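You operate a simulated robot arm through the tools that you are given. There is no shell and no other tool. Be economical: measure what you need, move in short steps, check, and stop when the job is done.

You are at the controls of a simulated robot arm. One attempt, no reset.

JOB
Fetch the pear juice carton from the top of the hall table and stand it on top of the amber tumbler.

Only the result counts: the job must be done as asked and must still hold three seconds after the hand-in. Knocking over, shifting, dropping, spilling or breaking anything else fails it.

ROBOT AND FRAMES
A 6-joint arm with a two-finger parallel gripper, fixed in place. Base frame: the origin is at the foot of the arm, x ahead of it, y to its left, z up; the work surface is at about z = 0. Lengths are in cm, angles in rad, forces in N, time in s.
With the tool pointing down near the work surface it reaches from about 14 to 58 cm from the base axis. Its first joint turns from -1.152 to 1.152 rad. Payload 2.1 kg.
The tool frame sits at the grasp point between the pads (the TCP): z along the fingers, y along the line on which they close. The tips reach 3 cm beyond it. Largest opening 9.4 cm; finger width 2.8, thickness 1; the body of the gripper, 5 by 9.6 cm, starts 5.5 cm behind the TCP.
Orientation is that of the tool frame in the base frame, as a unit quaternion [w, x, y, z]. With the fingers straight down and closing along the base's y, the tool's x points along the base's -x, its y along +y and its z along -z.

CONTROLS
- The arm moves only by the tool servo_tool. Its argument "deltas" is text: rows parted by semicolons, each of 7 numbers parted by spaces: the shift along the tool's x, y, z in units of 400 mm (1.0 is 400 mm), then the turn, a rotation vector about the tool's x, y, z in units of 45 degrees (1.0 is 45 degrees), then the gripper command, from -1 (fully open) to 1 (shut), values between in proportion. In form: dx dy dz rx ry rz grip; .... A call has 1 to 10 rows; each row is the pose to reach, as a shift and turn from the pose commanded when the call began, along the tool's axes at that moment. A call with a number of a shift or a turn outside -1 to 1 is refused whole. A row lasts 0.2 s, in which the tool goes at most 5 cm and 0.15 rad; a call with a longer step from one row to the next is refused whole, and so is a gripper value outside its range. Where a pose cannot be reached the arm comes as near as it can. A force on the tool above 40 N (or 10 N above the force at the start of the call, whichever is more), or a blocked arm, ends the call early, and 0.2 s more pass. The fingers move at their own pace (about 7.2 cm/s each) and stop on an object; they squeeze with about 21 N. The grip force told is the motor's: it shows also when the fingers shut on nothing. Time passes only in rows, and 0.2 s behind the last, so rows that repeat a pose let the fingers close. It gives the time, the measured TCP pose, the force on the tool (base axes), the opening and the grip force at its end, in the units of the frame above (readings bear some noise).
- Cameras (640 x 400 px; columns grow to the right, rows downward): "scene" is fixed at [3.92, -35.56, 49.72]; the picture's right is [0.90, -0.44, 0.00], its down [-0.19, -0.39, -0.90] and it looks along [0.39, 0.81, -0.43] (base axes); focal length 375 px, centre (320, 200). "wrist" rides on the gripper at [-3.7, 0, -5.8] in the tool frame; the picture's right is [0.00, -1.00, 0.00], its down [0.97, 0.00, -0.24] and it looks along [0.24, 0.00, 0.97] (tool axes); focal length 218 px, centre (320, 200). There is no depth. A picture from a camera that has moved, and an enlarged one, comes with that camera's place and axes in the base frame and with its lens.
- capture(camera): a new picture of that camera. It takes no simulated time.
- enlarge(camera, box): a new picture of the part [left, top, right, bottom] of that camera's present view, enlarged. It takes no simulated time.
- job_done(): hands the job in; it is judged then, once.

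Go step by step. Nothing tells you positions but the pictures and the camera data: compare them with the known pose of the tool, close in by small moves and look again before you grip or let go. The budget is 90 turns and 36 pictures, counting those below and the enlarged ones. Unless the task says otherwise, let go and move clear before handing in, and close with one line.

The tools are called after ">>>" as name(argument=value, ...) on one line, values as JSON. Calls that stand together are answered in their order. servo_tool: Moves the arm, as the interface text tells. Its arguments: {"type":"object","properties":{"deltas":{"type":"string"}},"required":["deltas"]} The other tools are called the same way: capture (camera) takes a picture; enlarge (camera, box) takes an enlarged picture of a part of a camera's view; job_done () hands the job in.

At the start:

```text
time: 0.0
ee_pos: [34.23, 11.87, 36.44]
ee_rot: [0.0, 0.0, 1.0, -0.001]
force: [-0.2, -0.9, -0.9]
gripper_width: 9.4
grip_force: 0.0
```

scene: 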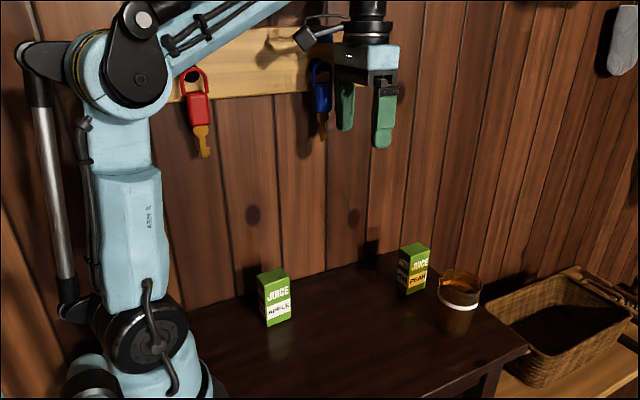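
wrist: 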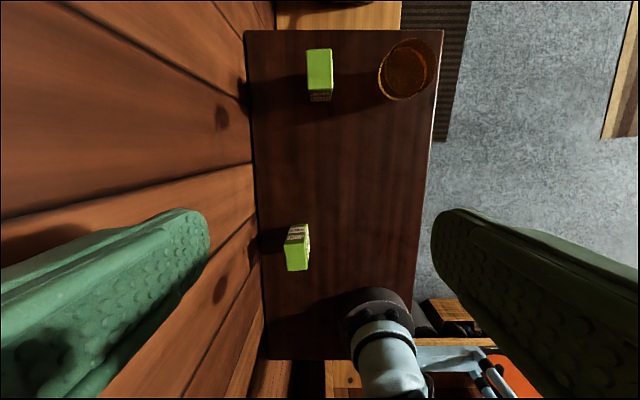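

I see two green cartons (apple near, pear far) and an amber tumbler on the table near the wall. I'll look closer to measure.

>>> enlarge(camera="scene", box=[360, 220, 520, 320])

>>> enlarge(camera="wrist", box=[240, 20, 460, 157])

```text
4.00 times, centred on (440, 270) of scene
camera zoom: at [3.92, -35.56, 49.72], right [0.9, -0.44, 0.0], down [-0.19, -0.39, -0.9], along [0.39, 0.81, -0.43], focal length 1500 px, centre (-160, -80)
```

zoom: 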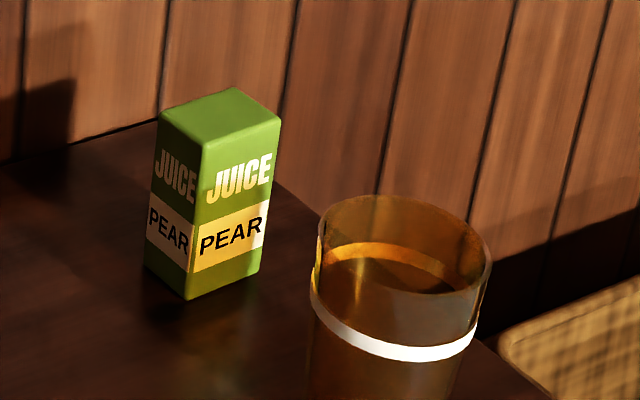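

```text
2.91 times, centred on (350, 88) of wrist
camera zoom: at [38.02, 11.96, 42.32], right [0.0, -1.0, 0.0], down [-0.97, 0.0, 0.24], along [-0.24, 0.0, -0.97], focal length 635 px, centre (233, 524)
```

zoom: 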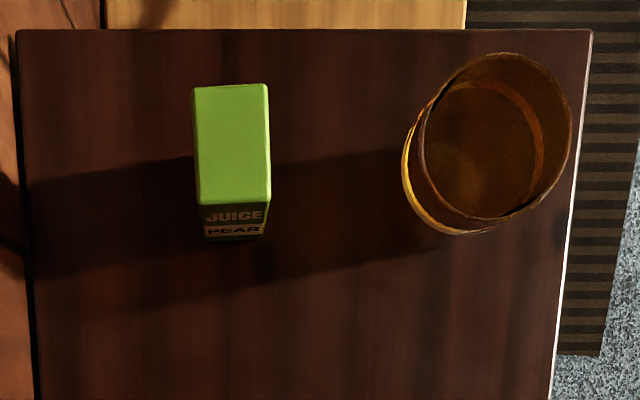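

The carton is about 3.5 × 4.9 × 9.4 cm, centred near (48, 12). The tumbler's rim is at z≈10 near (48, 0). I need to know whether the tumbler's top is open or closed, so I'll move over it for a closer look.

>>> servo_tool(deltas="-0.06 -0.06 0.04 0 0 0 -1; -0.12 -0.12 0.08 0 0 0 -1; -0.18 -0.18 0.12 0 0 0 -1; -0.24 -0.24 0.15 0 0 0 -1; -0.28 -0.29 0.18 0 0 0 -1; -0.28 -0.29 0.18 0 0 0 -1")

>>> capture(camera="wrist")

```text
time: 1.4
ee_pos: [45.5, 0.36, 29.07]
ee_rot: [0.0, 0.0, 1.0, 0.0]
force: [0.6, 0.6, -0.5]
gripper_width: 9.38
grip_force: 0.1
```

```text
31 pictures are left
camera wrist: at [49.24, 0.33, 35.03], right [0.0, -1.0, 0.0], down [-0.97, 0.0, 0.24], along [-0.24, 0.0, -0.97], focal length 218 px, centre (320, 200)
```

wrist: 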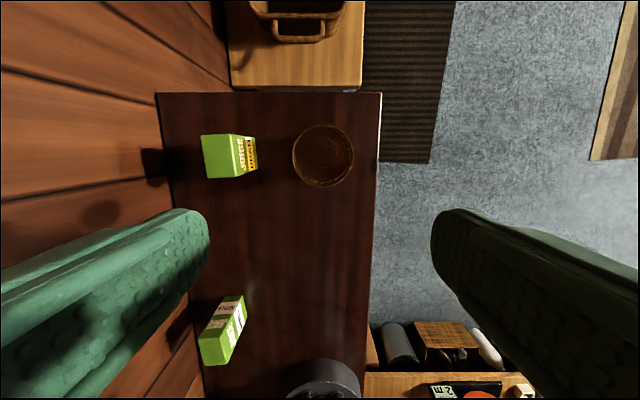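

>>> enlarge(camera="wrist", box=[190, 110, 370, 200])

>>> enlarge(camera="scene", box=[420, 255, 500, 345])

```text
3.56 times, centred on (280, 155) of wrist
camera zoom: at [49.24, 0.33, 35.03], right [0.0, -1.0, 0.0], down [-0.97, 0.0, 0.24], along [-0.24, 0.0, -0.97], focal length 776 px, centre (462, 360)
```

zoom: 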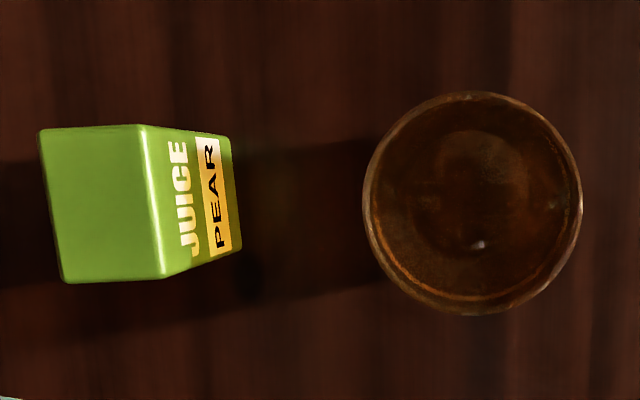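

```text
4.44 times, centred on (460, 300) of scene
camera zoom: at [3.92, -35.56, 49.72], right [0.9, -0.44, 0.0], down [-0.19, -0.39, -0.9], along [0.4, 0.81, -0.43], focal length 1666 px, centre (-302, -244)
```

zoom: 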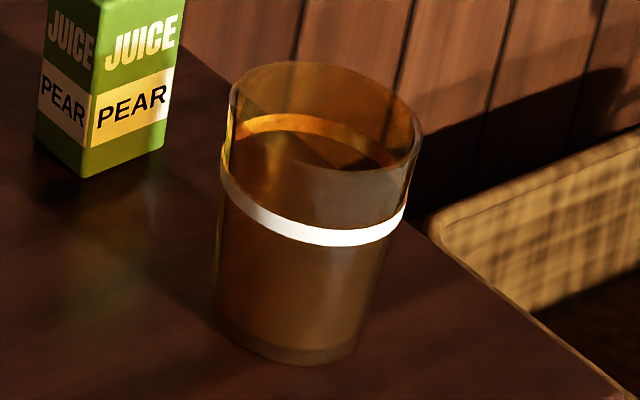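

The tumbler is at (48.1, 0.0), about 7 cm across, and looks open, though that isn't certain. The carton is at (48.1, 12.0), nearly square to the axes. I'll move over the carton.

>>> servo_tool(deltas="-0.016 0.072 0.056 0 0 0 -1; -0.032 0.145 0.112 0 0 0 -1; -0.05 0.218 0.168 0 0 0 -1; -0.065 0.291 0.225 0 0 0 -1; -0.065 0.291 0.225 0 0 0 -1")

>>> capture(camera="wrist")

>>> enlarge(camera="scene", box=[360, 180, 520, 320])

```text
time: 2.6
ee_pos: [48.2, 11.89, 20.37]
ee_rot: [-0.001, 0.001, 1.0, 0.0]
force: [0.2, -0.4, 0.1]
gripper_width: 9.4
grip_force: 0.2
```

```text
28 pictures are left
camera wrist: at [51.99, 12.05, 26.24], right [0.0, -1.0, 0.0], down [-0.97, 0.0, 0.24], along [-0.24, 0.0, -0.97], focal length 218 px, centre (320, 200)
```

wrist: 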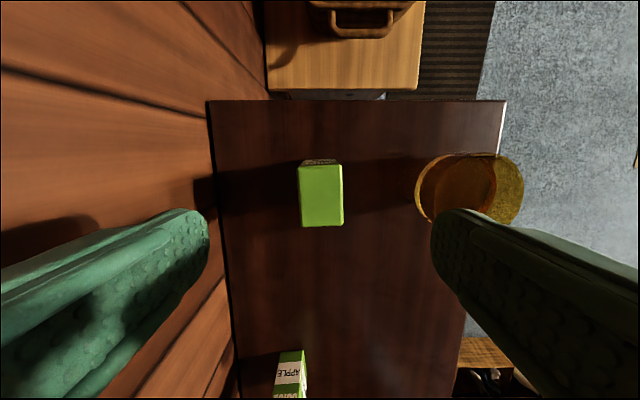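

```text
2.86 times, centred on (440, 250) of scene
camera zoom: at [3.92, -35.56, 49.72], right [0.9, -0.44, 0.0], down [-0.19, -0.39, -0.9], along [0.39, 0.81, -0.43], focal length 1071 px, centre (-23, 57)
```

zoom: 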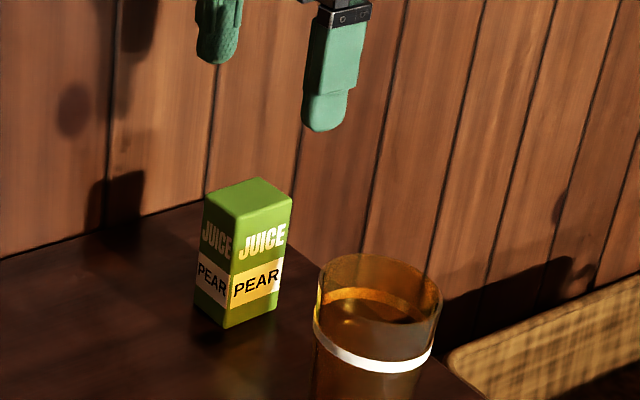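

The tool is centred over the carton (48.2, 11.97) with clearance to the tumbler. I'll descend and grip.

>>> servo_tool(deltas="0 0 0.09 0 0 0 -1; 0 0 0.18 0 0 0 -1; 0 0 0.27 0 0 0 -1; 0 0 0.33 0 0 0 -1; 0 0 0.37 0 0 0 -1; 0 0 0.37 0 0 0 -1")

>>> enlarge(camera="scene", box=[360, 180, 520, 320])

```text
time: 4.0
ee_pos: [48.13, 11.82, 5.69]
ee_rot: [0.0, 0.0, 1.0, 0.0]
force: [-1.1, -0.3, -0.4]
gripper_width: 9.4
grip_force: 0.0
```

```text
2.86 times, centred on (440, 250) of scene
camera zoom: at [3.92, -35.56, 49.72], right [0.9, -0.44, 0.0], down [-0.19, -0.39, -0.9], along [0.39, 0.81, -0.43], focal length 1071 px, centre (-23, 57)
```

zoom: 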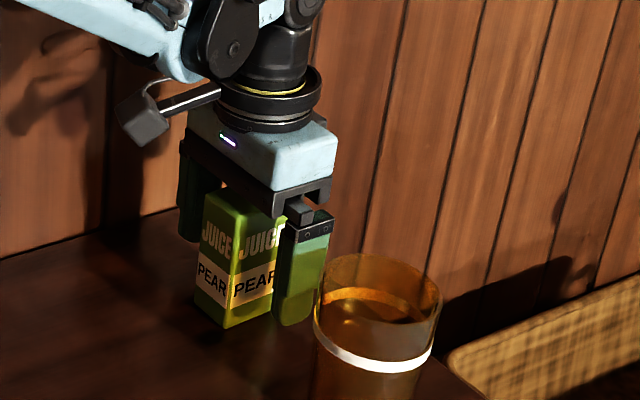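

The fingers straddle the carton, so I'll close them.

>>> servo_tool(deltas="0 0 0 0 0 0 0; 0 0 0 0 0 0 1; 0 0 0 0 0 0 1; 0 0 0 0 0 0 1; 0 0 0 0 0 0 1")

```text
time: 5.2
ee_pos: [48.08, 11.88, 5.59]
ee_rot: [0.0, 0.0, 1.0, 0.0]
force: [0.3, 0.8, 1.9]
gripper_width: 4.03
grip_force: 20.7
```

Gripped, with a width of 4.0 cm. I'll lift and check.

>>> servo_tool(deltas="0 0 -0.02 0 0 0 1; 0 0 -0.08 0 0 0 1; 0 0 -0.16 0 0 0 1; 0 0 -0.24 0 0 0 1; 0 0 -0.32 0 0 0 1; 0 0 -0.32 0 0 0 1")

>>> capture(camera="wrist")

>>> enlarge(camera="scene", box=[360, 80, 520, 320])

```text
time: 6.6
ee_pos: [48.31, 12.0, 18.32]
ee_rot: [0.0, 0.0, 1.0, 0.0]
force: [-0.1, 0.1, -1.3]
gripper_width: 4.02
grip_force: 21.0
```

```text
25 pictures are left
camera wrist: at [52.01, 12.07, 24.13], right [0.0, -1.0, 0.0], down [-0.97, 0.0, 0.24], along [-0.24, 0.0, -0.97], focal length 218 px, centre (320, 200)
```

wrist: 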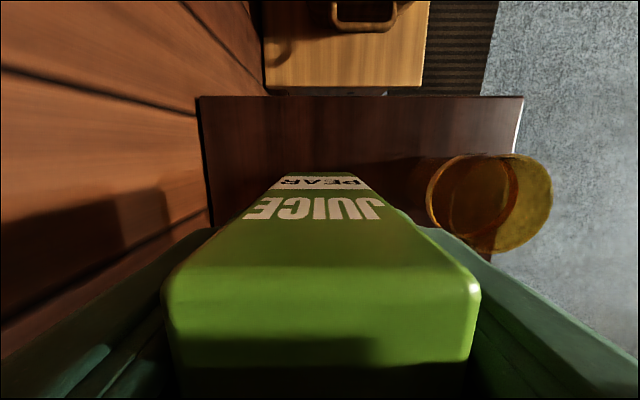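

```text
1.67 times, centred on (440, 200) of scene
camera zoom: at [3.92, -35.56, 49.72], right [0.9, -0.44, 0.0], down [-0.19, -0.39, -0.9], along [0.39, 0.81, -0.43], focal length 625 px, centre (120, 200)
```

zoom: 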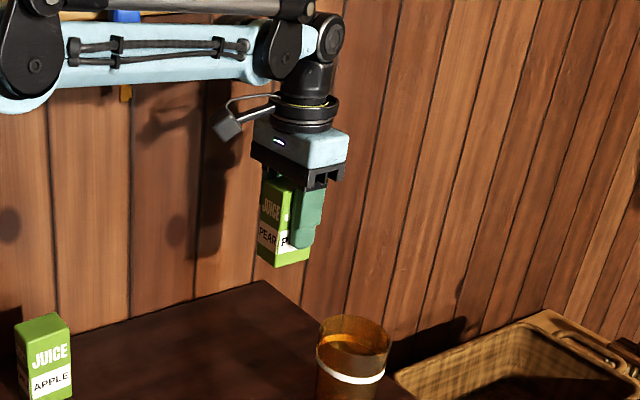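

The carton is held upright, with its bottom at z≈12.7. I'll carry it over the tumbler at this height and look.

>>> servo_tool(deltas="0 -0.05 -0.02 0 0 0 1; 0 -0.12 -0.04 0 0 0 1; 0 -0.19 -0.04 0 0 0 1; 0 -0.25 -0.04 0 0 0 1; 0 -0.29 -0.04 0 0 0 1; 0 -0.299 -0.04 0 0 0 1; 0 -0.299 -0.04 0 0 0 1")

>>> capture(camera="wrist")

>>> enlarge(camera="scene", box=[380, 160, 540, 360])

```text
time: 8.2
ee_pos: [48.06, -0.07, 19.88]
ee_rot: [0.001, 0.0, 1.0, 0.0]
force: [0.2, 0.2, -1.9]
gripper_width: 4.03
grip_force: 21.0
```

```text
23 pictures are left
camera wrist: at [51.82, 0.04, 25.73], right [0.0, -1.0, 0.0], down [-0.97, 0.0, 0.24], along [-0.24, 0.0, -0.97], focal length 218 px, centre (320, 200)
```

wrist: 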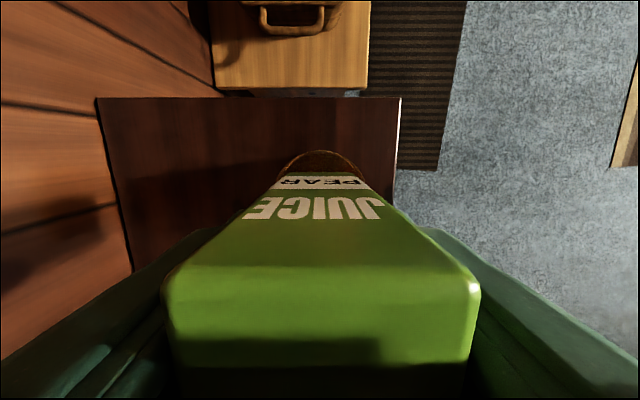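

```text
2.00 times, centred on (460, 260) of scene
camera zoom: at [3.92, -35.56, 49.72], right [0.9, -0.44, 0.0], down [-0.19, -0.39, -0.9], along [0.39, 0.81, -0.43], focal length 750 px, centre (40, 80)
```

zoom: 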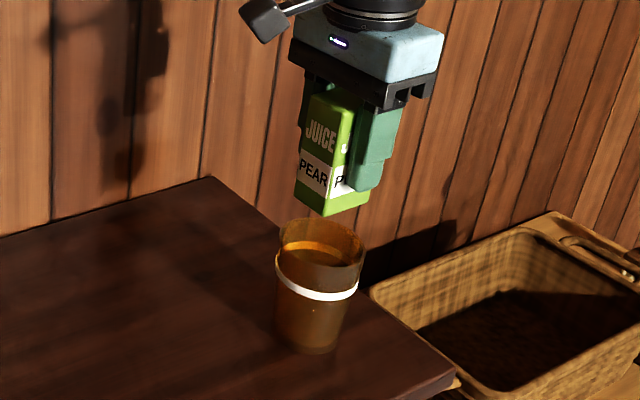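

The carton is centred over the rim with its bottom at ≈14.2. I'll lower it close, then feel for contact in fine steps.

>>> servo_tool(deltas="0 0 0.03 0 0 0 1; 0 0 0.06 0 0 0 1; 0 0 0.08 0 0 0 1; 0 0 0.08 0 0 0 1")

>>> enlarge(camera="scene", box=[410, 220, 510, 320])

>>> enlarge(camera="wrist", box=[240, 110, 400, 230])

```text
time: 9.2
ee_pos: [47.98, -0.03, 16.73]
ee_rot: [0.0, 0.0, 1.0, 0.0]
force: [-1.0, -0.2, -2.2]
gripper_width: 4.05
grip_force: 20.9
```

```text
4.00 times, centred on (460, 270) of scene
camera zoom: at [3.92, -35.56, 49.72], right [0.9, -0.44, 0.0], down [-0.19, -0.39, -0.9], along [0.39, 0.81, -0.43], focal length 1500 px, centre (-240, -80)
```

zoom: 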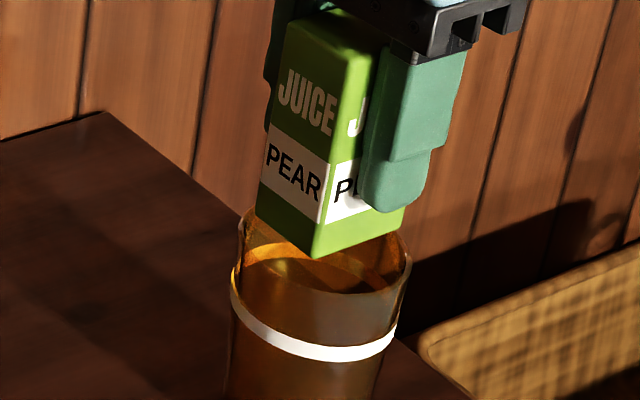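

```text
3.33 times, centred on (320, 170) of wrist
camera zoom: at [51.75, 0.03, 22.57], right [0.0, -1.0, 0.0], down [-0.97, 0.0, 0.24], along [-0.24, 0.0, -0.97], focal length 728 px, centre (320, 300)
```

zoom: 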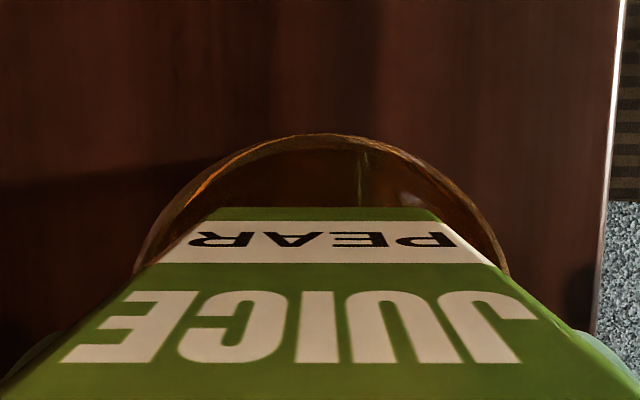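

The carton's bottom is at ≈11.1, just above the rim and centred. I'll probe downward slowly for contact.

>>> servo_tool(deltas="0 0 0.005 0 0 0 1; 0 0 0.01 0 0 0 1; 0 0 0.015 0 0 0 1; 0 0 0.02 0 0 0 1; 0 0 0.024 0 0 0 1; 0 0 0.028 0 0 0 1; 0 0 0.032 0 0 0 1")

>>> enlarge(camera="scene", box=[410, 220, 510, 320])

```text
time: 10.8
ee_pos: [48.08, 0.03, 15.37]
ee_rot: [0.0, 0.0, 1.0, 0.0]
force: [0.2, 1.9, 18.7]
gripper_width: 4.05
grip_force: 20.9
```

```text
4.00 times, centred on (460, 270) of scene
camera zoom: at [3.91, -35.56, 49.72], right [0.9, -0.44, 0.0], down [-0.19, -0.39, -0.9], along [0.4, 0.81, -0.43], focal length 1500 px, centre (-240, -80)
```

zoom: 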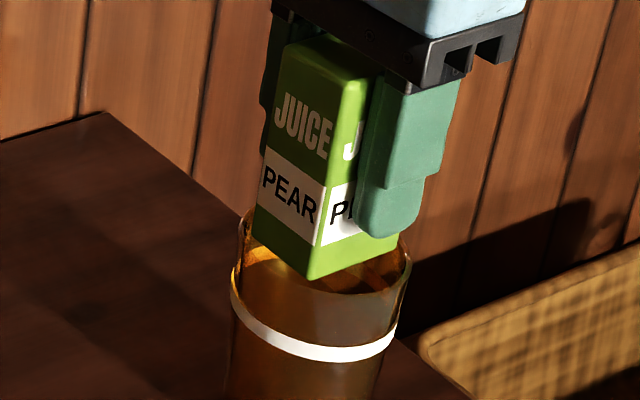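

There's firm contact (≈19 N) with the carton's bottom at z≈9.8, which matches rim height. I'll zoom in to see how it's seated.

>>> enlarge(camera="scene", box=[438, 258, 486, 308])

>>> enlarge(camera="wrist", box=[260, 120, 380, 200])

```text
8.00 times, centred on (462, 283) of scene
camera zoom: at [3.91, -35.56, 49.72], right [0.9, -0.44, 0.0], down [-0.19, -0.39, -0.9], along [0.4, 0.81, -0.43], focal length 2999 px, centre (-816, -464)
```

zoom: 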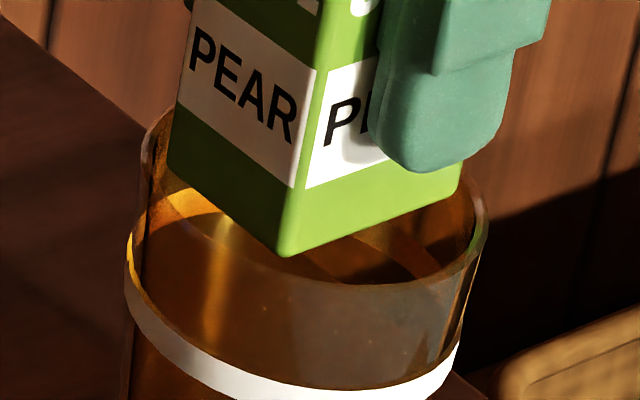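

```text
5.00 times, centred on (320, 160) of wrist
camera zoom: at [51.78, 0.05, 21.3], right [0.0, -1.0, 0.0], down [-0.97, 0.0, 0.24], along [-0.24, 0.0, -0.97], focal length 1091 px, centre (320, 400)
```

zoom: 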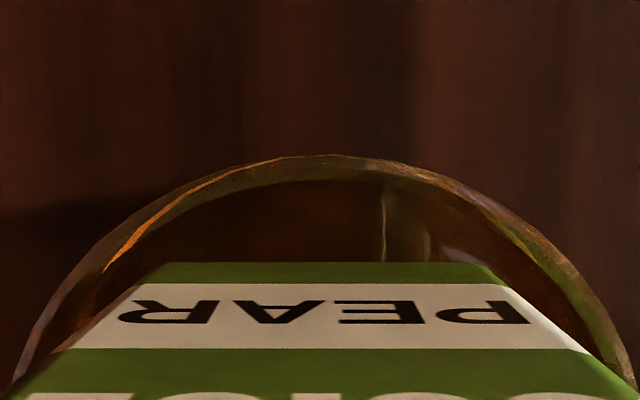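

The carton is centred over the tumbler (within ~0.1 cm), upright, and bearing on it at rim level with the bottom inside the outer edge. Next I'll ease the pressure to a light contact before releasing.

>>> servo_tool(deltas="0 0 -0.001 0 0 0 1; 0 0 -0.001 0 0 0 1")

```text
time: 11.4
ee_pos: [48.0, -0.07, 15.42]
ee_rot: [0.0, -0.001, 1.0, 0.0]
force: [-0.5, 1.6, 19.0]
gripper_width: 4.02
grip_force: 21.4
```

>>> servo_tool(deltas="0 0 -0.002 0 0 0 1; 0 0 -0.002 0 0 0 1")

```text
time: 12.0
ee_pos: [48.19, -0.03, 15.4]
ee_rot: [0.0, 0.001, 1.0, 0.0]
force: [-0.2, 0.4, -0.9]
gripper_width: 4.01
grip_force: 20.8
```

The contact is now light, close to the carton's weight. I'll open the fingers just a little so they still guard the carton, and see whether it stands.

>>> servo_tool(deltas="0 0 0 0 0 0 0.11; 0 0 0 0 0 0 0.11")

>>> enlarge(camera="scene", box=[410, 220, 510, 320])

```text
time: 12.6
ee_pos: [48.07, -0.04, 15.52]
ee_rot: [-0.001, 0.0, 1.0, 0.0]
force: [-1.1, 0.0, -0.7]
gripper_width: 4.16
grip_force: 0.1
```

```text
4.00 times, centred on (460, 270) of scene
camera zoom: at [3.92, -35.56, 49.72], right [0.9, -0.44, 0.0], down [-0.19, -0.39, -0.9], along [0.39, 0.81, -0.43], focal length 1500 px, centre (-240, -80)
```

zoom: 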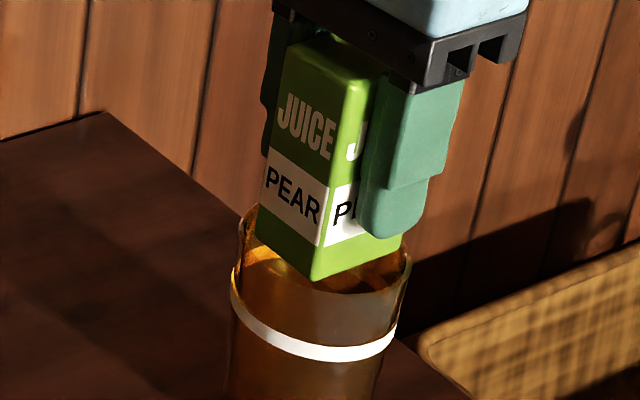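

It stands unsupported. I'll open further in slow steps and check again.

>>> servo_tool(deltas="0 0 0 0 0 0 0.05; 0 0 0 0 0 0 -0.05; 0 0 0 0 0 0 -0.15; 0 0 0 0 0 0 -0.3; 0 0 0 0 0 0 -0.3")

>>> enlarge(camera="scene", box=[410, 220, 510, 320])

>>> capture(camera="wrist")

```text
time: 13.8
ee_pos: [48.07, -0.1, 15.48]
ee_rot: [0.0, 0.0, 1.0, 0.0]
force: [0.8, -0.6, 0.2]
gripper_width: 6.11
grip_force: 0.1
```

```text
4.00 times, centred on (460, 270) of scene
camera zoom: at [3.92, -35.56, 49.72], right [0.9, -0.44, 0.0], down [-0.19, -0.39, -0.9], along [0.39, 0.81, -0.43], focal length 1500 px, centre (-240, -80)
```

zoom: 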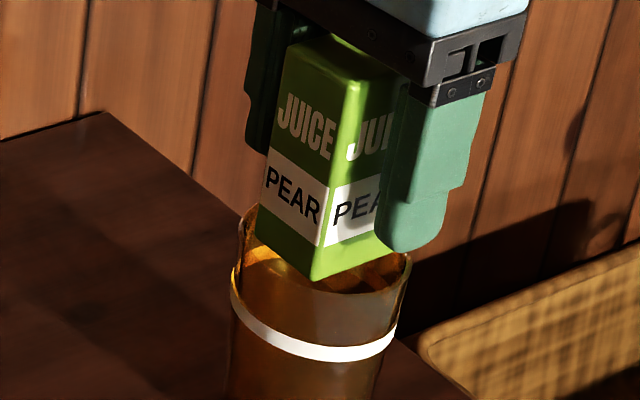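

```text
14 pictures are left
camera wrist: at [51.83, -0.01, 21.34], right [0.0, -1.0, 0.0], down [-0.97, 0.0, 0.24], along [-0.24, 0.0, -0.97], focal length 218 px, centre (320, 200)
```

wrist: 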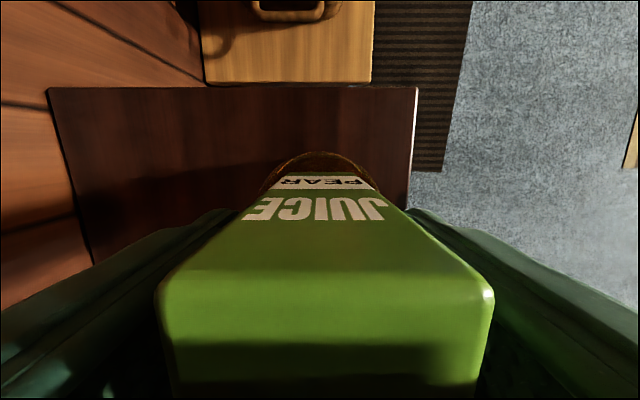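

The carton stands steady and upright. I'll open fully and rise straight up, clear of it.

>>> servo_tool(deltas="0 0 0 0 0 0 -0.7; 0 0 0 0 0 0 -1; 0 0 0 0 0 0 -1; 0 0 -0.04 0 0 0 -1; 0 0 -0.1 0 0 0 -1; 0 0 -0.18 0 0 0 -1; 0 0 -0.26 0 0 0 -1; 0 0 -0.34 0 0 0 -1; 0 0 -0.34 0 0 0 -1")

>>> enlarge(camera="scene", box=[380, 160, 540, 360])

>>> capture(camera="wrist")

```text
time: 15.8
ee_pos: [48.03, -0.01, 29.25]
ee_rot: [0.0, -0.001, 1.0, 0.001]
force: [0.1, -0.4, 0.4]
gripper_width: 9.38
grip_force: 0.0
```

```text
2.00 times, centred on (460, 260) of scene
camera zoom: at [3.92, -35.56, 49.72], right [0.9, -0.44, 0.0], down [-0.19, -0.39, -0.9], along [0.39, 0.81, -0.43], focal length 750 px, centre (40, 80)
```

zoom: 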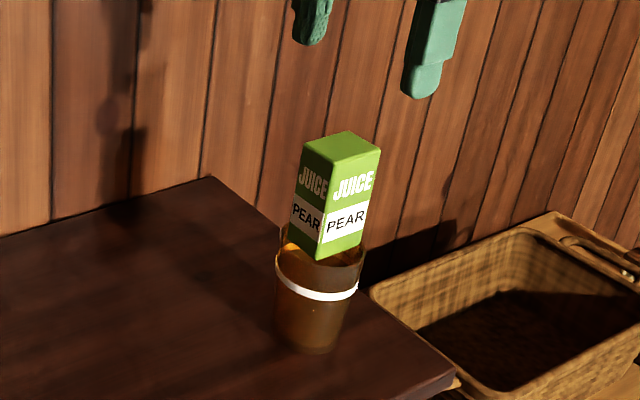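

```text
12 pictures are left
camera wrist: at [51.83, 0.02, 35.07], right [0.0, -1.0, 0.0], down [-0.97, 0.0, 0.24], along [-0.24, 0.0, -0.97], focal length 218 px, centre (320, 200)
```

wrist: 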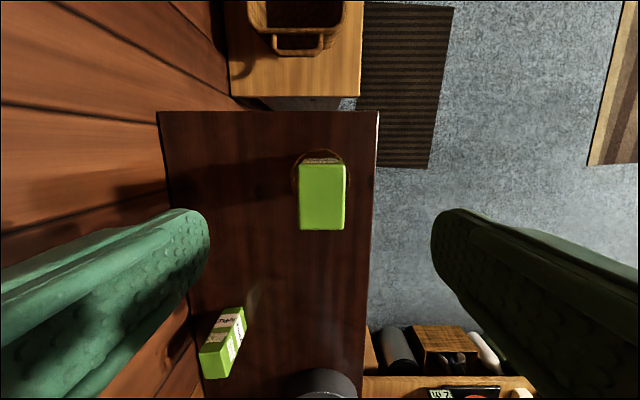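

The pear carton stands upright on the tumbler, nothing else has moved, and the hand is clear. I'm handing in.

>>> job_done()

```text
The job is handed in.
```

The pear juice carton is standing upright on top of the amber tumbler. The gripper is open and clear, and nothing else looked disturbed in the last pictures. I've handed the job in.
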